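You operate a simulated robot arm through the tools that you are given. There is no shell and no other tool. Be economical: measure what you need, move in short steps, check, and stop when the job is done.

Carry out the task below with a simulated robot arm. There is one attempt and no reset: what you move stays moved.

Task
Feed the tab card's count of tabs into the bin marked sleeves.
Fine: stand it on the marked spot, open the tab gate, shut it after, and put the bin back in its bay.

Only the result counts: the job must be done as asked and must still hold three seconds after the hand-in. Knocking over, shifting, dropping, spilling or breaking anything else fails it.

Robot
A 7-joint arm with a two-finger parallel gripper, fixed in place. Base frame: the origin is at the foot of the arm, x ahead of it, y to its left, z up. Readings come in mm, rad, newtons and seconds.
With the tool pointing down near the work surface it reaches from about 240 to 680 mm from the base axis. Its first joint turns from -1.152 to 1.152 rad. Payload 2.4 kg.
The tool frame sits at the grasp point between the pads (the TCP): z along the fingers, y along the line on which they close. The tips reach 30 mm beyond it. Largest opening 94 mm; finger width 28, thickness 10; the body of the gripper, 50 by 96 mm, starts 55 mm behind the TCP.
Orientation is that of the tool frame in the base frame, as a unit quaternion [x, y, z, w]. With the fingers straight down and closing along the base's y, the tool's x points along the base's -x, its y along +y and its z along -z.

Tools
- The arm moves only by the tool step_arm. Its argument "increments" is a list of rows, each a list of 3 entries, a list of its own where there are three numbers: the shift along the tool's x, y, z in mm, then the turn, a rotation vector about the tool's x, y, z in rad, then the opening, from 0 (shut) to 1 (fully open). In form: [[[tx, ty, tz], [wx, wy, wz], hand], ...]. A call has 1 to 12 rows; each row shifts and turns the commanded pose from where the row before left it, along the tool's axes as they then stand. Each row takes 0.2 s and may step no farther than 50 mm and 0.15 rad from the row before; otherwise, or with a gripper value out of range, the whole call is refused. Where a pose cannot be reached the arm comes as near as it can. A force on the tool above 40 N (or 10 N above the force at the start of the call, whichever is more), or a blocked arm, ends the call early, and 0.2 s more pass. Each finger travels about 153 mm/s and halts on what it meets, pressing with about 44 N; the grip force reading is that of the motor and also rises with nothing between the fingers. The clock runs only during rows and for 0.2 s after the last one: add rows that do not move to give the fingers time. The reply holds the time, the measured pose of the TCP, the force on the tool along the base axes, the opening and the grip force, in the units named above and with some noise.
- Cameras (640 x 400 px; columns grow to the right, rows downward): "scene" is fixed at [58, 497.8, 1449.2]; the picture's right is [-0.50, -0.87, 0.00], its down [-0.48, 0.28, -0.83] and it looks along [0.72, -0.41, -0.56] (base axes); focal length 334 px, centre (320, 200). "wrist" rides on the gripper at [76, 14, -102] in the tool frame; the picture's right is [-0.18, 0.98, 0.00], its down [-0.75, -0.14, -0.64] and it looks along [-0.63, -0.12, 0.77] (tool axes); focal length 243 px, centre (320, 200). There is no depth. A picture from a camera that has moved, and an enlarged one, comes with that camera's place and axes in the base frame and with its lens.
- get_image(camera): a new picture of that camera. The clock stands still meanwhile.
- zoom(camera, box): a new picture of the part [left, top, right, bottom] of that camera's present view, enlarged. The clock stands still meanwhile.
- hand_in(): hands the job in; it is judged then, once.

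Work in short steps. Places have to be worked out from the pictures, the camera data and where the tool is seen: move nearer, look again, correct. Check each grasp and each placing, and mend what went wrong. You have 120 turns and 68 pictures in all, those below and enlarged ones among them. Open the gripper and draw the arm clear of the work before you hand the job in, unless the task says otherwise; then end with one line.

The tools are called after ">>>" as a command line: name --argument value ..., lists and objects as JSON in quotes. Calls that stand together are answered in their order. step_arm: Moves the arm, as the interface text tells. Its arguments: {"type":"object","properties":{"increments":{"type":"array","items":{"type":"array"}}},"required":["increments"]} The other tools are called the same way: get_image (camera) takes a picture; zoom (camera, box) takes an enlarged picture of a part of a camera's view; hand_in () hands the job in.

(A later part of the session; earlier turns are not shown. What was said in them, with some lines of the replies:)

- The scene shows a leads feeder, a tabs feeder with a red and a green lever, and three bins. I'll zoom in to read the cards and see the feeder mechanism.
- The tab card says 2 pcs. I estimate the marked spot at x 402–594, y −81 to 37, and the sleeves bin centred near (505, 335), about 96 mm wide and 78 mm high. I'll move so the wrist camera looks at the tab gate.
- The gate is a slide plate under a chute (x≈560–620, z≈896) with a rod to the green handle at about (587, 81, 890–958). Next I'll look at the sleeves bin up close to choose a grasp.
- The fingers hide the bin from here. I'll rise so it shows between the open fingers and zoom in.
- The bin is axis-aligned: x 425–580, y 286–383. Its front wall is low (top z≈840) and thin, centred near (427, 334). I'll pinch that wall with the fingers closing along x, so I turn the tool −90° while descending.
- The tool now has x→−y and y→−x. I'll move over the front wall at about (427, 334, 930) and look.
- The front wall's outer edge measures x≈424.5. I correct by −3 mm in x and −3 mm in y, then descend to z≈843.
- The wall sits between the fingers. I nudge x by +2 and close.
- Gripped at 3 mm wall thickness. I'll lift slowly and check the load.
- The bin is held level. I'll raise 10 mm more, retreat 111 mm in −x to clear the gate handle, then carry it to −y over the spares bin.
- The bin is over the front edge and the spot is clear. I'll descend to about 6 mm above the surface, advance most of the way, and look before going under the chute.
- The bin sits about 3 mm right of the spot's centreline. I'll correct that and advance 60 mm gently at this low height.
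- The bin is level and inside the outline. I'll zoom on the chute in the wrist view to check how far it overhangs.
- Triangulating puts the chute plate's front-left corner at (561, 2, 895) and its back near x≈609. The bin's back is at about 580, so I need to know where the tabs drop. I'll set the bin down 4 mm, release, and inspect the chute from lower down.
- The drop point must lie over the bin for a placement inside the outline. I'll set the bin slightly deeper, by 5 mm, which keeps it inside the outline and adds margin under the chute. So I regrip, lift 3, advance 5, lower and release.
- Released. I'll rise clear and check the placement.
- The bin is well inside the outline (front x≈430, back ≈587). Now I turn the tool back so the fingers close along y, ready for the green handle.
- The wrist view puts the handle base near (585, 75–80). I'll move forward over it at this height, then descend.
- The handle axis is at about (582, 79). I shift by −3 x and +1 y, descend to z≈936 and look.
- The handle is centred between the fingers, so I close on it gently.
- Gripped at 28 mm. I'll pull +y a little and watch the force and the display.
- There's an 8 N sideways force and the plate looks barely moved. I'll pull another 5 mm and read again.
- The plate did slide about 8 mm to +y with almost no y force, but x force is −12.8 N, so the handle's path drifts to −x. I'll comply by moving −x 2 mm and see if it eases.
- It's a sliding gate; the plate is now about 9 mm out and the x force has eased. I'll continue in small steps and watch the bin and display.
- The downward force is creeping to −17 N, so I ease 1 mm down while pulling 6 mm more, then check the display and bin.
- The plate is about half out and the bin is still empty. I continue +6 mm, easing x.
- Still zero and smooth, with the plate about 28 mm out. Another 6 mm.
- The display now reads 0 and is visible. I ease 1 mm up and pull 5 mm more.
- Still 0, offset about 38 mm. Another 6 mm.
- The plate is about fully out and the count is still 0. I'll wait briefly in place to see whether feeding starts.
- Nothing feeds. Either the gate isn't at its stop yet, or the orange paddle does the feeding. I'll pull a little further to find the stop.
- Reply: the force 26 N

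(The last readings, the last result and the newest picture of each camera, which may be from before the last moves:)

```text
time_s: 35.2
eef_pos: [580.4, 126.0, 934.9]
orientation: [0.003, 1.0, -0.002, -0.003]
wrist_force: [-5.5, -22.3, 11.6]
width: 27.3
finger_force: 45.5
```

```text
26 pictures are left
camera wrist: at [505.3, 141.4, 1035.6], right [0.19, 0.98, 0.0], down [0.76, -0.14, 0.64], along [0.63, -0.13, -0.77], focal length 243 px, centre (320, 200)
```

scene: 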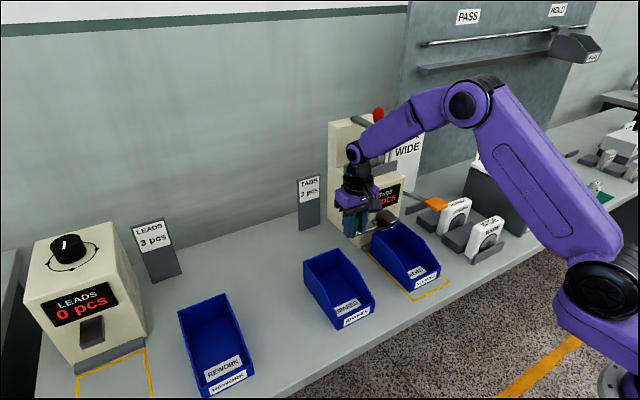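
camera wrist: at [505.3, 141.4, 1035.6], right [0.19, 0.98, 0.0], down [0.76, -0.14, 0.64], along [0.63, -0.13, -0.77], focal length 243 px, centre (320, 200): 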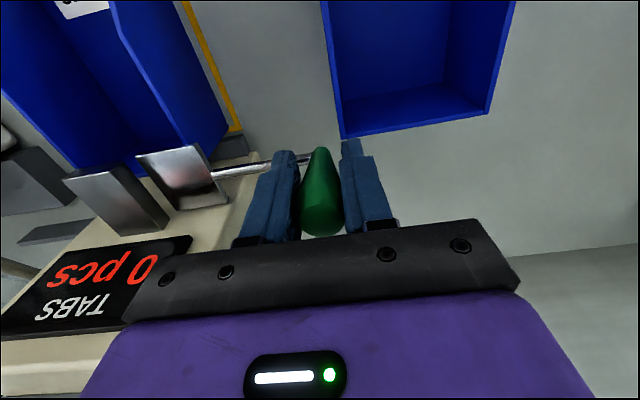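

The y force of −22 N at y≈126 means the gate is at its stop, fully open, with the count at 0. So the orange feed paddle must deliver the pieces. I'll relax the tension, release and lift off.

>>> step_arm --increments '[[[0, -6, 0], [0, 0, 0], 0.15], [[0, 0, 0], [0, 0, 0], 0.35], [[0, 0, 0], [0, 0, 0], 0.55], [[0, 0, 0], [0, 0, 0], 0.55], [[0, 0, -30], [0, 0, 0], 0.55], [[0, 0, -40], [0, 0, 0], 0.55], [[0, 0, -40], [0, 0, 0], 0.55], [[40, 0, 0], [0, 0, 0], 0.55], [[0, 0, 0], [0, 0, 0], 0.55]]'

>>> zoom --camera "scene" --box '[350, 170, 470, 290]'

```text
time_s: 37.2
eef_pos: [540.8, 129.0, 1045.1]
orientation: [-0.001, 1.0, 0.001, 0.0]
wrist_force: [0.2, -0.6, -0.2]
width: 51.7
finger_force: 0.0
```

```text
3.33 times, centred on (410, 230) of scene
camera zoom: at [58.0, 497.8, 1449.2], right [-0.5, -0.87, 0.0], down [-0.48, 0.28, -0.83], along [0.72, -0.41, -0.56], focal length 1115 px, centre (20, 100)
```

zoom: 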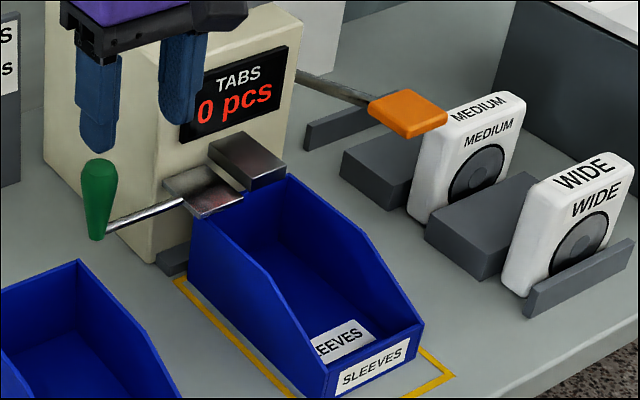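

The gate stays open. Triangulating puts the orange paddle near (528, −120, 950), on a rod from the machine's right side, like a press-down feed lever. I'll close the fingers and move above it to look.

>>> step_arm --increments '[[[3, -41.5, -2], [0, 0, 0], 0.3], [[3, -41.5, 0], [0, 0, 0], 0.2], [[3, -41.5, 0], [0, 0, 0], 0.1], [[3, -41.5, 0], [0, 0, 0], 0], [[0, -41.5, 0], [0, 0, 0], 0], [[0, -41.5, 0], [0, 0, 0], 0], [[0, 0, 0], [0, 0, 0], 0]]'

>>> get_image --camera "wrist"

>>> zoom --camera "scene" --box '[350, 130, 510, 290]'

```text
time_s: 38.8
eef_pos: [529.1, -123.3, 1046.5]
orientation: [0.0, 1.0, 0.0, 0.0]
wrist_force: [-0.7, 0.0, 0.3]
width: 0.1
finger_force: 32.8
```

```text
24 pictures are left
camera wrist: at [453.4, -107.9, 1148.1], right [0.18, 0.98, 0.0], down [0.75, -0.14, 0.64], along [0.63, -0.12, -0.77], focal length 243 px, centre (320, 200)
```

wrist: 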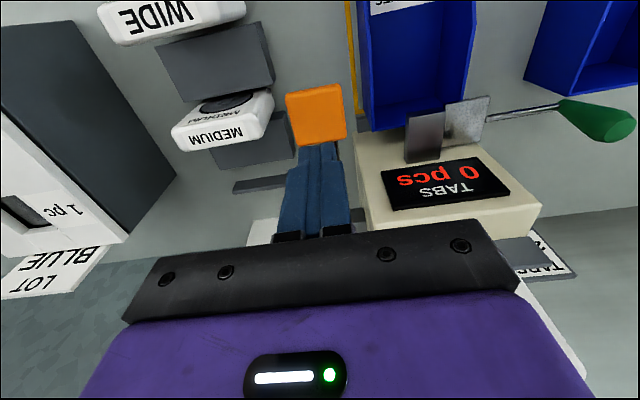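

```text
2.50 times, centred on (430, 210) of scene
camera zoom: at [58.1, 497.8, 1449.2], right [-0.5, -0.87, 0.0], down [-0.48, 0.28, -0.83], along [0.72, -0.41, -0.56], focal length 836 px, centre (45, 175)
```

zoom: 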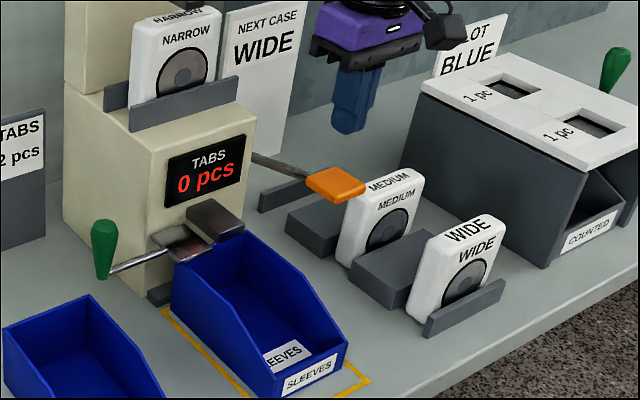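

Both views agree: paddle centre (525, −124), top z≈955. I'll descend to just above it (TCP ≈ 990), then press in small steps.

>>> step_arm --increments '[[[5, -1, 20], [0, 0, 0], 0], [[0, 0, 20], [0, 0, 0], 0], [[0, 0, 15], [0, 0, 0], 0], [[0, 0, 5], [0, 0, 0], 0], [[0, 0, 4], [0, 0, 0], 0]]'

>>> zoom --camera "scene" --box '[350, 130, 510, 290]'

```text
time_s: 40.0
eef_pos: [522.8, -121.7, 982.8]
orientation: [0.0, 1.0, 0.0, 0.0]
wrist_force: [-0.2, 0.3, 2.2]
width: 0.0
finger_force: 33.2
```

```text
2.50 times, centred on (430, 210) of scene
camera zoom: at [58.0, 497.8, 1449.2], right [-0.5, -0.87, 0.0], down [-0.48, 0.28, -0.83], along [0.72, -0.41, -0.56], focal length 836 px, centre (45, 175)
```

zoom: 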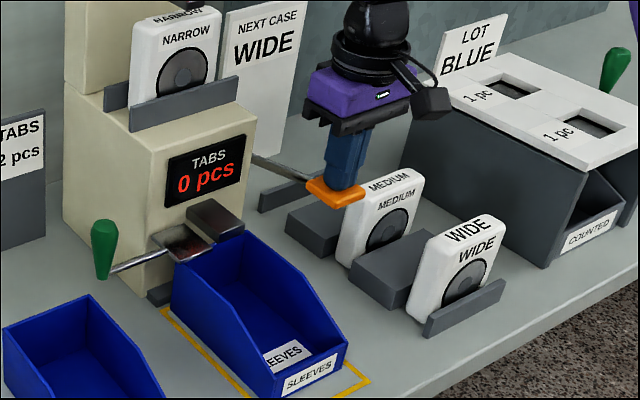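

In contact at 2 N. I'll press down another 12 mm and watch the display.

>>> step_arm --increments '[[[0, 0, 4], [0, 0, 0], 0], [[0, 0, 4], [0, 0, 0], 0], [[0, 0, 4], [0, 0, 0], 0]]'

>>> zoom --camera "scene" --box '[350, 130, 510, 290]'

```text
time_s: 40.8
eef_pos: [524.5, -123.4, 969.4]
orientation: [0.0, 1.0, 0.0, 0.0]
wrist_force: [-0.5, -0.2, 0.9]
width: 0.0
finger_force: 32.6
```

```text
2.50 times, centred on (430, 210) of scene
camera zoom: at [58.0, 497.8, 1449.2], right [-0.5, -0.87, 0.0], down [-0.48, 0.28, -0.83], along [0.72, -0.41, -0.56], focal length 836 px, centre (45, 175)
```

zoom: 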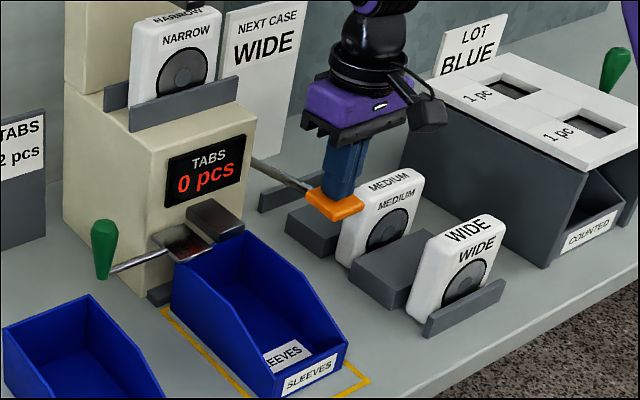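

The paddle swings down easily; the count is still 0. I press 12 mm more.

>>> step_arm --increments '[[[0, 0, 4], [0, 0, 0], 0], [[0, 0, 4], [0, 0, 0], 0], [[0, 0, 4], [0, 0, 0], 0]]'

>>> zoom --camera "scene" --box '[350, 130, 510, 290]'

```text
time_s: 41.6
eef_pos: [523.7, -123.8, 957.4]
orientation: [0.0, 1.0, 0.0, 0.0]
wrist_force: [-2.6, 0.8, 2.5]
width: 0.0
finger_force: 32.9
```

```text
2.50 times, centred on (430, 210) of scene
camera zoom: at [57.9, 497.8, 1449.1], right [-0.5, -0.87, 0.0], down [-0.48, 0.28, -0.83], along [0.72, -0.41, -0.56], focal length 836 px, centre (45, 175)
```

zoom: 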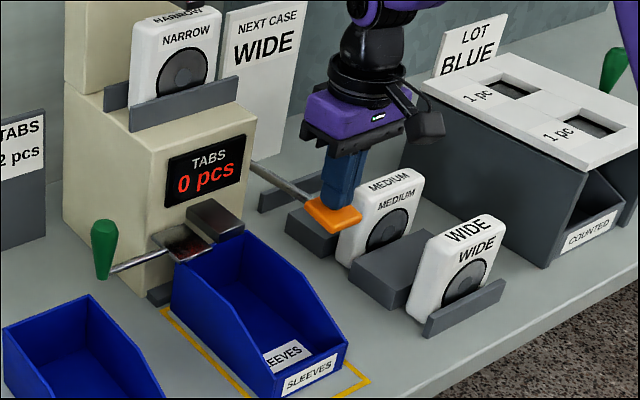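

Still 0 with low force. I press on to find the stop.

>>> step_arm --increments '[[[0, 0, 4], [0, 0, 0], 0], [[0, 0, 4], [0, 0, 0], 0]]'

>>> zoom --camera "scene" --box '[350, 130, 510, 290]'

```text
time_s: 42.2
eef_pos: [524.6, -124.9, 950.7]
orientation: [-0.001, 1.0, 0.0, 0.001]
wrist_force: [-2.1, -1.5, 3.0]
width: 0.0
finger_force: 32.6
```

```text
2.50 times, centred on (430, 210) of scene
camera zoom: at [58.0, 497.8, 1449.2], right [-0.5, -0.87, 0.0], down [-0.48, 0.28, -0.83], along [0.72, -0.41, -0.56], focal length 836 px, centre (45, 175)
```

zoom: 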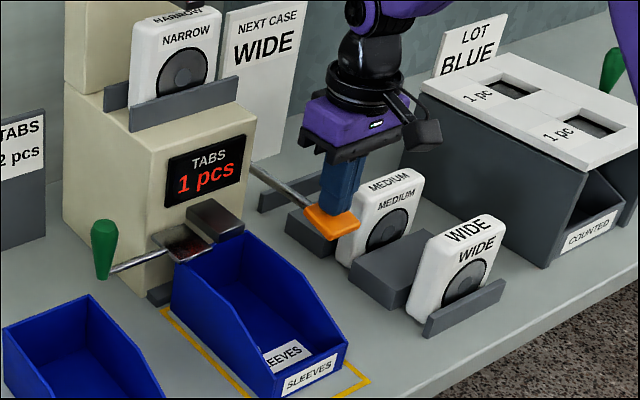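

The display went to 1. So one stroke feeds one tab. I'll let the paddle rise fully and confirm the count and that the tab is in the bin.

>>> step_arm --increments '[[[0, 0, -10], [0, 0, 0], 0], [[0, 0, -10], [0, 0, 0], 0], [[0, 0, -10], [0, 0, 0], 0], [[0, 0, -10], [0, 0, 0], 0], [[0, 0, 0], [0, 0, 0], 0], [[0, 0, 0], [0, 0, 0], 0]]'

>>> zoom --camera "scene" --box '[350, 160, 470, 290]'

>>> zoom --camera "wrist" --box '[260, 0, 540, 220]'

```text
time_s: 43.6
eef_pos: [522.8, -124.1, 990.8]
orientation: [0.0, 1.0, 0.0, -0.001]
wrist_force: [0.4, 0.5, -0.2]
width: 0.0
finger_force: 33.1
```

```text
3.08 times, centred on (410, 225) of scene
camera zoom: at [58.0, 497.8, 1449.2], right [-0.5, -0.87, 0.0], down [-0.48, 0.28, -0.83], along [0.72, -0.41, -0.56], focal length 1029 px, centre (43, 123)
```

zoom: 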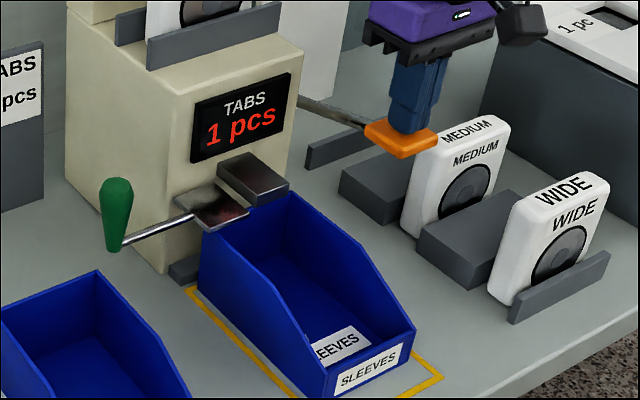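

```text
1.82 times, centred on (400, 110) of wrist
camera zoom: at [448.0, -109.2, 1091.3], right [0.18, 0.98, 0.0], down [0.75, -0.14, 0.64], along [0.63, -0.12, -0.77], focal length 441 px, centre (174, 364)
```

zoom: 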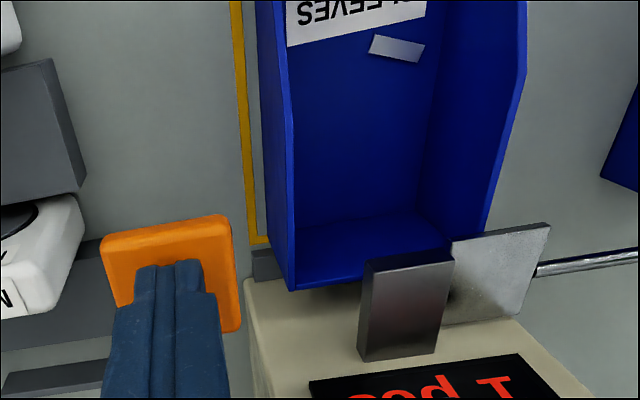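

One tab lies in the bin, count 1. Now I make one second stroke to the same depth, then release.

>>> step_arm --increments '[[[0, 0, -6], [0, 0, 0], 0], [[0, 0, 0], [0, 0, 0], 0], [[0, 0, 6], [0, 0, 0], 0], [[0, 0, 6], [0, 0, 0], 0], [[0, 0, 6], [0, 0, 0], 0], [[0, 0, 6], [0, 0, 0], 0], [[0, 0, 6], [0, 0, 0], 0], [[0, 0, 6], [0, 0, 0], 0], [[0, 0, 4], [0, 0, 0], 0], [[0, 0, 4], [0, 0, 0], 0], [[0, 0, 2], [0, 0, 0], 0]]'

>>> zoom --camera "scene" --box '[350, 160, 470, 290]'

```text
time_s: 46.0
eef_pos: [523.5, -122.8, 949.4]
orientation: [-0.001, 1.0, 0.0, 0.0]
wrist_force: [-2.2, -1.5, 2.8]
width: 0.1
finger_force: 32.9
```

```text
3.08 times, centred on (410, 225) of scene
camera zoom: at [57.9, 497.8, 1449.2], right [-0.5, -0.87, 0.0], down [-0.48, 0.28, -0.83], along [0.72, -0.41, -0.56], focal length 1029 px, centre (43, 123)
```

zoom: 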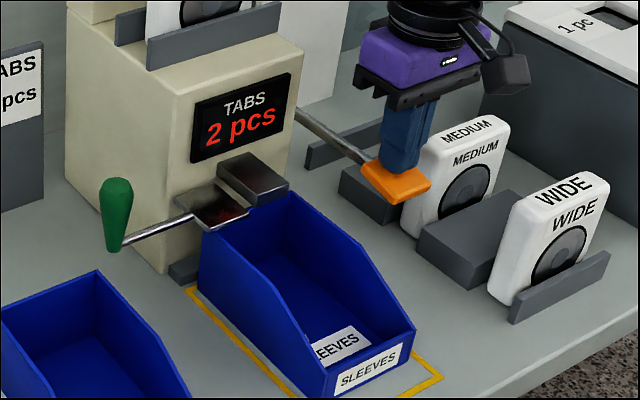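

The count is 2. I release the paddle, rise clear, and verify the tabs in the bin.

>>> step_arm --increments '[[[0, 0, -10], [0, 0, 0], 0], [[0, 0, -10], [0, 0, 0], 0], [[0, 0, -10], [0, 0, 0], 0], [[0, 0, -10], [0, 0, 0], 0], [[0, 0, -25], [0, 0, 0], 0], [[0, 0, -30], [0, 0, 0], 0], [[0, 0, 0], [0, 0, 0], 0]]'

>>> get_image --camera "wrist"

```text
time_s: 47.6
eef_pos: [524.3, -125.0, 1045.9]
orientation: [0.0, 1.0, 0.0, 0.0]
wrist_force: [0.7, 0.1, 0.4]
width: 0.1
finger_force: 33.3
```

```text
15 pictures are left
camera wrist: at [448.1, -110.0, 1146.4], right [0.18, 0.98, 0.0], down [0.75, -0.14, 0.64], along [0.63, -0.12, -0.77], focal length 243 px, centre (320, 200)
```

wrist: 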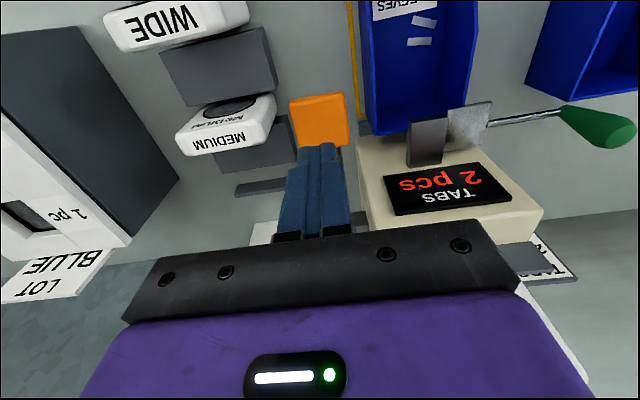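

Two tabs are in the bin and the display reads 2. I return above the green handle (580, 126) to shut the gate.

>>> step_arm --increments '[[[-3, 42, 0], [0, 0, 0], 0.6], [[-3, 42, 0], [0, 0, 0], 0.6], [[-3, 42, 0], [0, 0, 0], 0.6], [[-3, 42, 0], [0, 0, 0], 0.6], [[-2, 42, 0], [0, 0, 0], 0.6], [[-2, 41, 0], [0, 0, 0], 0.6], [[-40, 0, 0], [0, 0, 0], 0.6], [[0, 0, 0], [0, 0, 0], 0.6]]'

>>> get_image --camera "wrist"

```text
time_s: 49.4
eef_pos: [581.8, 125.8, 1046.1]
orientation: [0.0, 1.0, 0.0, 0.0]
wrist_force: [0.6, -0.6, 0.9]
width: 56.3
finger_force: 0.1
```

```text
14 pictures are left
camera wrist: at [505.6, 140.8, 1147.4], right [0.18, 0.98, 0.0], down [0.75, -0.14, 0.64], along [0.63, -0.12, -0.77], focal length 243 px, centre (320, 200)
```

wrist: 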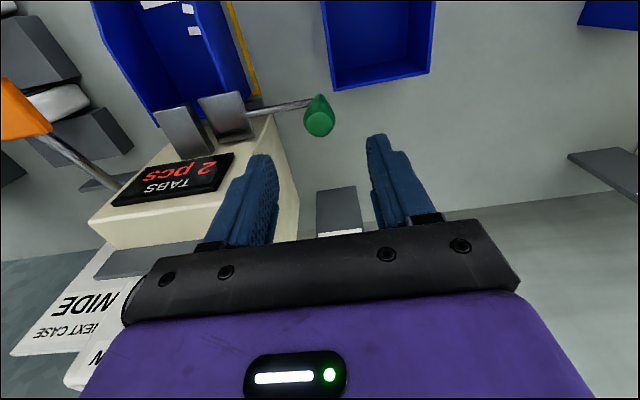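

The handle top is at (582, 126), directly below. I descend, close, and push −y until the stop, which is 46 mm of travel.

>>> step_arm --increments '[[[2, 0, 35], [0, 0, 0], 0.6], [[0, 0, 35], [0, 0, 0], 0.6], [[0, 0, 25], [0, 0, 0], 0.6], [[0, 0, 17], [0, 0, 0], 0.6], [[0, 0, 0], [0, 0, 0], 0.5], [[0, 0, 0], [0, 0, 0], 0.35], [[0, 0, 0], [0, 0, 0], 0.25], [[0, 0, 0], [0, 0, 0], 0.15], [[0, 0, 0], [0, 0, 0], 0.15]]'

>>> step_arm --increments '[[[0, -6, 0], [0, 0, 0], 0.15], [[0, -6, 0], [0, 0, 0], 0.15], [[0, -6, 0], [0, 0, 0], 0.15]]'

```text
time_s: 51.4
eef_pos: [580.1, 125.9, 932.7]
orientation: [0.001, 1.0, -0.001, 0.0]
wrist_force: [0.6, -14.6, -1.6]
width: 28.6
finger_force: 44.8
```

```text
time_s: 52.2
eef_pos: [578.3, 111.1, 933.4]
orientation: [-0.001, 1.0, 0.001, 0.002]
wrist_force: [4.7, 0.4, 2.7]
width: 28.6
finger_force: 45.6
```

Sliding freely (y=111). I continue toward the closed position, y≈79.

>>> step_arm --increments '[[[0, -6, 0], [0, 0, 0], 0.15], [[0, -6, 0], [0, 0, 0], 0.15], [[0, -6, 0], [0, 0, 0], 0.15], [[0, -6, 0], [0, 0, 0], 0.15]]'

>>> step_arm --increments '[[[0, -4, 0], [0, 0, 0], 0.15], [[0, -3, 0], [0, 0, 0], 0.15]]'

```text
time_s: 53.2
eef_pos: [579.0, 84.3, 932.5]
orientation: [0.001, 1.0, 0.0, 0.001]
wrist_force: [23.6, 0.2, -7.6]
width: 28.5
finger_force: 44.9
```

```text
time_s: 53.8
eef_pos: [578.2, 79.9, 932.9]
orientation: [-0.001, 1.0, 0.001, 0.003]
wrist_force: [25.6, 4.9, -7.5]
width: 28.7
finger_force: 45.0
```

The x force is 25 N, so I ease +2 mm in x and push the last bit to the stop.

>>> step_arm --increments '[[[-2, 0, 0], [0, 0, 0], 0.15], [[0, -3, 0], [0, 0, 0], 0.15], [[0, -2, 0], [0, 0, 0], 0.15]]'

>>> zoom --camera "wrist" --box '[60, 60, 380, 260]'

```text
time_s: 54.6
eef_pos: [579.2, 80.1, 932.3]
orientation: [-0.004, 1.0, 0.001, 0.0]
wrist_force: [10.3, 27.1, 0.3]
width: 28.3
finger_force: 45.1
```

```text
2.00 times, centred on (220, 160) of wrist
camera zoom: at [503.1, 92.7, 1034.3], right [0.18, 0.98, 0.0], down [0.75, -0.14, 0.64], along [0.63, -0.11, -0.77], focal length 485 px, centre (520, 280)
```

zoom: 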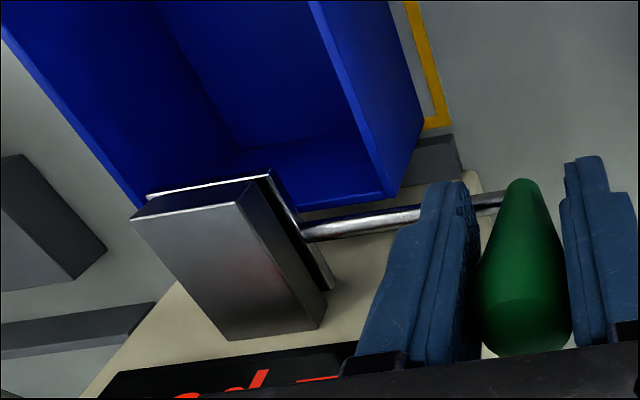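

The gate is against its closed stop (27 N) and the plate covers the chute. I relax the push, release, lift straight up and retreat.

>>> step_arm --increments '[[[0, 3, 0], [0, 0, 0], 0.15], [[0, 0, 0], [0, 0, 0], 0.35], [[0, 0, 0], [0, 0, 0], 0.55], [[0, 0, 0], [0, 0, 0], 0.6], [[0, 0, -30], [0, 0, 0], 0.6], [[0, 0, -40], [0, 0, 0], 0.6], [[0, 0, -40], [0, 0, 0], 0.6], [[45, 0, 0], [0, 0, 0], 0.6], [[45, 0, 0], [0, 0, 0], 0.6], [[45, 0, 0], [0, 0, 0], 0.6], [[45, 0, 0], [0, 0, 0], 0.6], [[0, 0, 0], [0, 0, 0], 0.6]]'

>>> zoom --camera "scene" --box '[330, 170, 470, 310]'

```text
time_s: 57.2
eef_pos: [400.7, 75.6, 1044.8]
orientation: [0.0, 1.0, 0.0, 0.0]
wrist_force: [-0.2, 0.1, 0.6]
width: 56.4
finger_force: 0.1
```

```text
2.86 times, centred on (400, 240) of scene
camera zoom: at [58.0, 497.8, 1449.2], right [-0.5, -0.87, 0.0], down [-0.48, 0.28, -0.83], along [0.72, -0.41, -0.56], focal length 956 px, centre (91, 86)
```

zoom: 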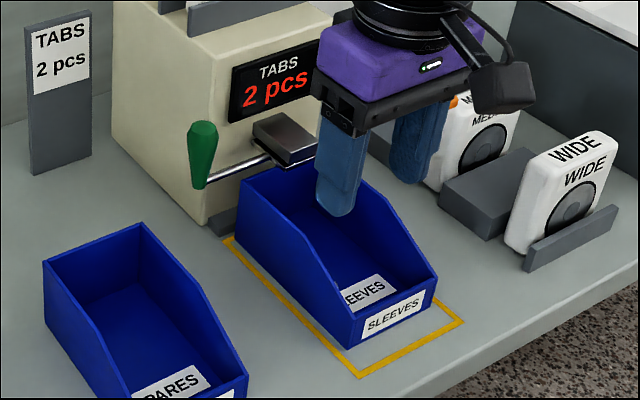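

Gate shut, display 2, bin in place. Now I turn the tool −90° again for the front-wall pinch.

>>> step_arm --increments '[[[0, 0, 0], [0, 0, -0.1428], 0.5], [[0, 0, 0], [0, 0, -0.1428], 0.5], [[0, 0, 0], [0, 0, -0.1428], 0.5], [[0, 0, 0], [0, 0, -0.1428], 0.5], [[0, 0, 0], [0, 0, -0.1428], 0.5], [[0, 0, 0], [0, 0, -0.1428], 0.5], [[0, 0, 0], [0, 0, -0.1428], 0.5], [[0, 0, 0], [0, 0, -0.1428], 0.5], [[0, 0, 0], [0, 0, -0.1428], 0.5], [[0, 0, 0], [0, 0, -0.1428], 0.5], [[0, 0, 0], [0, 0, -0.1428], 0.5], [[0, 0, 0], [0, 0, 0], 0.5]]'

>>> step_arm --increments '[[[32, -9, 0], [0, 0, 0], 0.4], [[32, -10, 0], [0, 0, 0], 0.4], [[32, -9, 0], [0, 0, 0], 0.4], [[0, 0, 40], [0, 0, 0], 0.4], [[0, 0, 40], [0, 0, 0], 0.4], [[0, 0, 30], [0, 0, 0], 0.4], [[0, 0, 0], [0, 0, 0], 0.4]]'

>>> get_image --camera "wrist"

```text
time_s: 59.8
eef_pos: [398.7, 75.9, 1043.1]
orientation: [0.708, -0.706, 0.0, 0.0]
wrist_force: [0.2, 0.2, 0.4]
width: 47.0
finger_force: 0.1
```

```text
time_s: 61.4
eef_pos: [426.1, -20.0, 935.8]
orientation: [0.707, -0.707, 0.0, -0.001]
wrist_force: [1.1, -0.2, -0.2]
width: 37.5
finger_force: 0.1
```

```text
11 pictures are left
camera wrist: at [411.9, -95.1, 1036.1], right [-0.98, 0.18, 0.0], down [0.14, 0.75, 0.64], along [0.12, 0.63, -0.77], focal length 243 px, centre (320, 200)
```

wrist: 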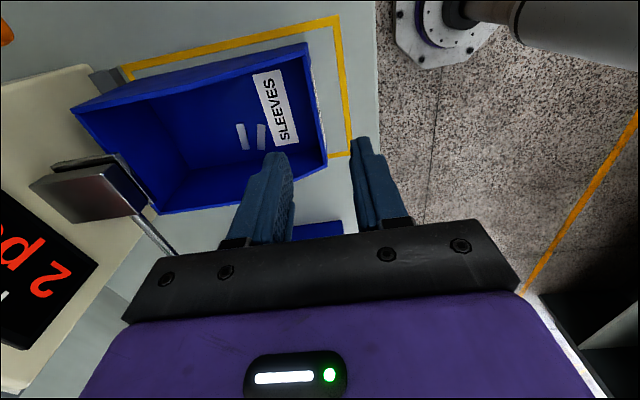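

The bin is unmoved with two tabs inside, clear of the finger. I fine-tune to (429, −21), descend to z≈845 and close.

>>> step_arm --increments '[[[1, -3, 0], [0, 0, 0], 0.4], [[0, 0, 30], [0, 0, 0], 0.4], [[0, 0, 30], [0, 0, 0], 0.4], [[0, 0, 20], [0, 0, 0], 0.4], [[0, 0, 10.5], [0, 0, 0], 0.4], [[0, 0, 0], [0, 0, 0], 0.4]]'

>>> step_arm --increments '[[[0, 0, 0], [0, 0, 0], 0.2], [[0, 0, 0], [0, 0, 0], 0.08], [[0, 0, 0], [0, 0, 0], 0], [[0, 0, 0], [0, 0, 0], 0], [[0, 0, 0], [0, 0, 0], 0]]'

```text
time_s: 62.8
eef_pos: [430.6, -20.2, 842.1]
orientation: [-0.707, 0.707, 0.001, 0.001]
wrist_force: [-0.7, -0.7, -0.1]
width: 37.7
finger_force: 0.1
```

```text
time_s: 64.0
eef_pos: [431.7, -20.0, 840.7]
orientation: [-0.707, 0.707, -0.001, 0.0]
wrist_force: [-0.6, 0.4, 7.2]
width: 3.3
finger_force: 37.9
```

Gripped at 3.3 mm. I lift 4 mm, back out 111 mm from under the chute, then raise to carry height.

>>> step_arm --increments '[[[0, 0, -2], [0, 0, 0], 0], [[0, 0, -2], [0, 0, 0], 0], [[0, 15, 0], [0, 0, 0], 0], [[0, 25, 0], [0, 0, 0], 0], [[0, 25, 0], [0, 0, 0], 0], [[0, 25, 0], [0, 0, 0], 0], [[0, 21, 0], [0, 0, 0], 0], [[0, 0, -26], [0, 0, 0], 0], [[0, 0, -27], [0, 0, 0], 0], [[0, 0, -27], [0, 0, 0], 0], [[0, 0, -26], [0, 0, 0], 0], [[0, 0, 0], [0, 0, 0], 0]]'

>>> get_image --camera "scene"

```text
time_s: 66.6
eef_pos: [319.7, -19.6, 954.2]
orientation: [0.708, -0.707, 0.001, 0.0]
wrist_force: [0.3, 0.8, 0.3]
width: 3.3
finger_force: 37.2
```

```text
10 pictures are left
```

scene: 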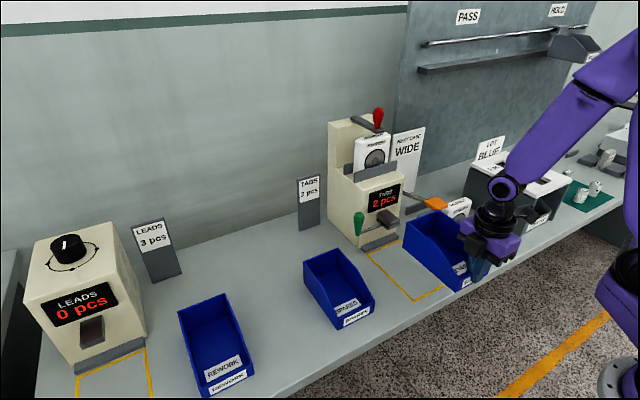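

All is held level. I carry it +353 mm in y, back over the spares bin.

>>> step_arm --increments '[[[-25, 0, -3], [0, 0, 0], 0], [[-40, 0, 0], [0, 0, 0], 0], [[-44, 0, 0], [0, 0, 0], 0], [[-44, 0, 0], [0, 0, 0], 0], [[-44, 0, 0], [0, 0, 0], 0], [[-44, 0, 0], [0, 0, 0], 0], [[-44, 0, 0], [0, 0, 0], 0], [[-40, 0, 0], [0, 0, 0], 0], [[-28, 0, 0], [0, 0, 0], 0], [[0, 0, 0], [0, 0, 0], 0]]'

>>> step_arm --increments '[[[0, -25, 0], [0, 0, 0], 0], [[0, -30, 0], [0, 0, 0], 0], [[0, -30, 0], [0, 0, 0], 0], [[0, -22, 0], [0, 0, 0], 0], [[0, 0, 30], [0, 0, 0], 0], [[0, 0, 30], [0, 0, 0], 0], [[0, 0, 25], [0, 0, 0], 0], [[0, 0, 0], [0, 0, 0], 0]]'

>>> zoom --camera "scene" --box '[130, 160, 400, 400]'

>>> get_image --camera "wrist"

```text
time_s: 68.8
eef_pos: [319.5, 332.9, 955.5]
orientation: [-0.707, 0.708, 0.0, 0.0]
wrist_force: [1.0, -1.0, -0.2]
width: 3.1
finger_force: 37.6
```

```text
time_s: 70.6
eef_pos: [428.1, 332.3, 870.5]
orientation: [0.707, -0.707, 0.0, -0.001]
wrist_force: [0.0, 0.2, -0.9]
width: 2.9
finger_force: 38.4
```

```text
1.67 times, centred on (265, 280) of scene
camera zoom: at [58.0, 497.8, 1449.2], right [-0.5, -0.87, 0.0], down [-0.48, 0.28, -0.83], along [0.72, -0.41, -0.56], focal length 557 px, centre (412, 67)
```

zoom: 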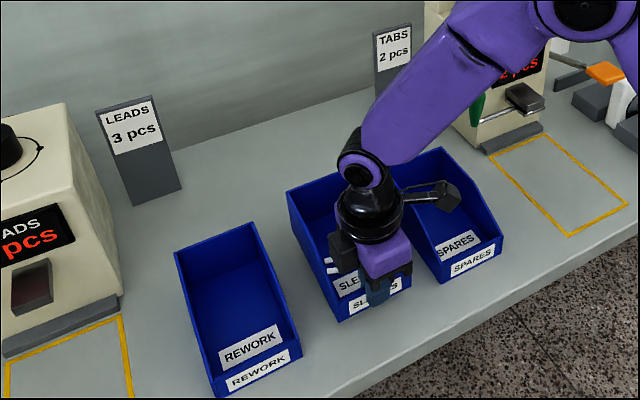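

```text
8 pictures are left
camera wrist: at [414.2, 256.1, 971.5], right [-0.98, 0.18, 0.0], down [0.14, 0.75, 0.64], along [0.12, 0.63, -0.77], focal length 243 px, centre (320, 200)
```

wrist: 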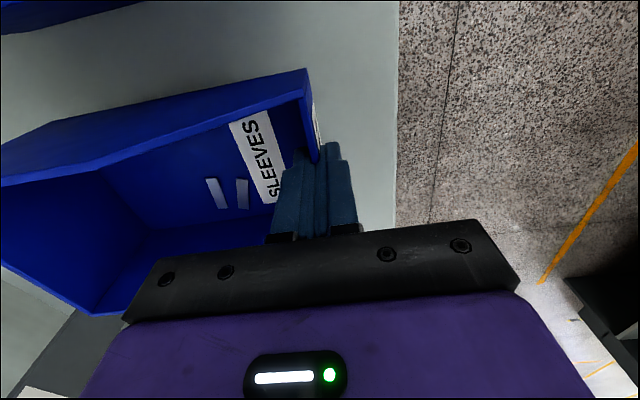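

The bin is over its bay with both tabs inside, about 28 mm up. I lower it gently and release.

>>> step_arm --increments '[[[0, 0, 12], [0, 0, 0], 0], [[0, 0, 8], [0, 0, 0], 0], [[0, 0, 4], [0, 0, 0], 0], [[0, 0, 3], [0, 0, 0], 0], [[0, 0, 0], [0, 0, 0], 0]]'

```text
time_s: 71.8
eef_pos: [425.9, 331.9, 843.2]
orientation: [-0.707, 0.707, 0.0, 0.0]
wrist_force: [-0.1, 0.8, -0.6]
width: 3.1
finger_force: 37.5
```

Not clearly seated yet (843 against 841 at the pick). I lower 1 mm at a time.

>>> step_arm --increments '[[[0, 0, 1], [0, 0, 0], 0], [[0, 0, 0.7], [0, 0, 0], 0], [[0, 0, 0], [0, 0, 0], 0]]'

>>> step_arm --increments '[[[0, 0, 0], [0, 0, 0], 0.05], [[0, 0, 0], [0, 0, 0], 0.15], [[0, 0, 0], [0, 0, 0], 0.35], [[0, 0, 0], [0, 0, 0], 0.35], [[0, 0, -20], [0, 0, 0], 0.35], [[0, 0, -40], [0, 0, 0], 0.35], [[0, 0, -45], [0, 0, 0], 0.35], [[0, 20, -40], [0, 0, 0], 0.35], [[0, 45, -15], [0, 0, 0], 0.35], [[20, 45, -10], [0, 0, 0], 0.35], [[45, 0, 0], [0, 0, 0], 0.35], [[45, 0, 0], [0, 0, 0], 0.35]]'

>>> zoom --camera "scene" --box '[130, 160, 400, 400]'

```text
time_s: 72.6
eef_pos: [425.7, 331.7, 842.9]
orientation: [0.707, -0.707, -0.001, 0.0]
wrist_force: [-3.0, -1.6, 10.9]
width: 3.1
finger_force: 37.6
```

```text
refused: row 10 steps farther than a row can; nothing moved
```

```text
1.67 times, centred on (265, 280) of scene
camera zoom: at [57.8, 497.6, 1449.2], right [-0.5, -0.87, 0.0], down [-0.48, 0.28, -0.83], along [0.72, -0.41, -0.56], focal length 557 px, centre (412, 67)
```

zoom: 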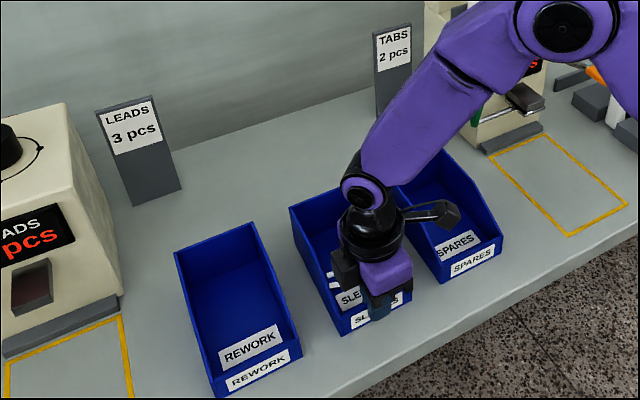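

The bin is seated (11 N up). The release call was refused for too large a step, so I redo it with smaller ones.

>>> step_arm --increments '[[[0, 0, 0], [0, 0, 0], 0.05], [[0, 0, 0], [0, 0, 0], 0.15], [[0, 0, 0], [0, 0, 0], 0.35], [[0, 0, 0], [0, 0, 0], 0.35], [[0, 0, -20], [0, 0, 0], 0.35], [[0, 0, -40], [0, 0, 0], 0.35], [[0, 0, -45], [0, 0, 0], 0.35], [[0, 20, -40], [0, 0, 0], 0.35], [[0, 40, -15], [0, 0, 0], 0.35], [[15, 40, -10], [0, 0, 0], 0.35], [[45, 0, 0], [0, 0, 0], 0.35], [[45, 0, 0], [0, 0, 0], 0.35]]'

>>> step_arm --increments '[[[45, 0, 0], [0, 0, 0], 0.5], [[45, 0, 0], [0, 0, 0], 0.5], [[0, 0, 0], [0, 0, 0], 0.5]]'

>>> zoom --camera "scene" --box '[130, 160, 400, 400]'

```text
time_s: 75.2
eef_pos: [324.3, 228.2, 1014.5]
orientation: [-0.707, 0.707, 0.0, 0.0]
wrist_force: [-0.4, -0.3, 0.0]
width: 33.0
finger_force: 0.1
```

```text
time_s: 76.0
eef_pos: [324.5, 138.3, 1009.4]
orientation: [-0.707, 0.707, -0.001, 0.0]
wrist_force: [-0.5, 0.3, -0.3]
width: 46.9
finger_force: 0.0
```

```text
1.67 times, centred on (265, 280) of scene
camera zoom: at [58.0, 497.8, 1449.2], right [-0.5, -0.87, 0.0], down [-0.48, 0.28, -0.83], along [0.72, -0.41, -0.56], focal length 557 px, centre (412, 67)
```

zoom: 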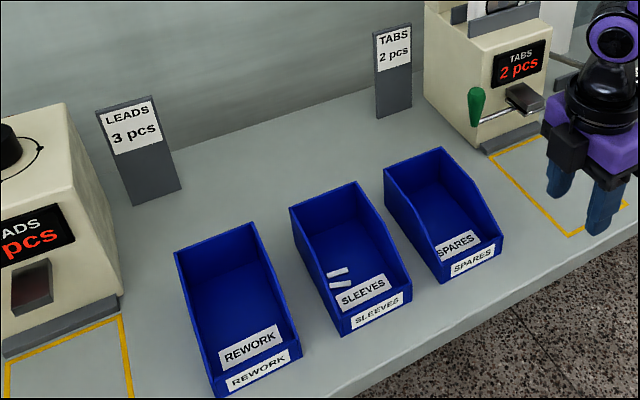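

The sleeves bin is back within 1–2 mm of its starting place with both tabs in it. The gate is shut, the display reads 2, nothing else has moved and the arm is clear, so I hand in.

>>> hand_in

```text
The job is handed in.
```

The sleeves bin holds the 2 tabs the card calls for, the tab gate is shut, and the bin is back in its bay to within about 2 mm. I've handed the job in.
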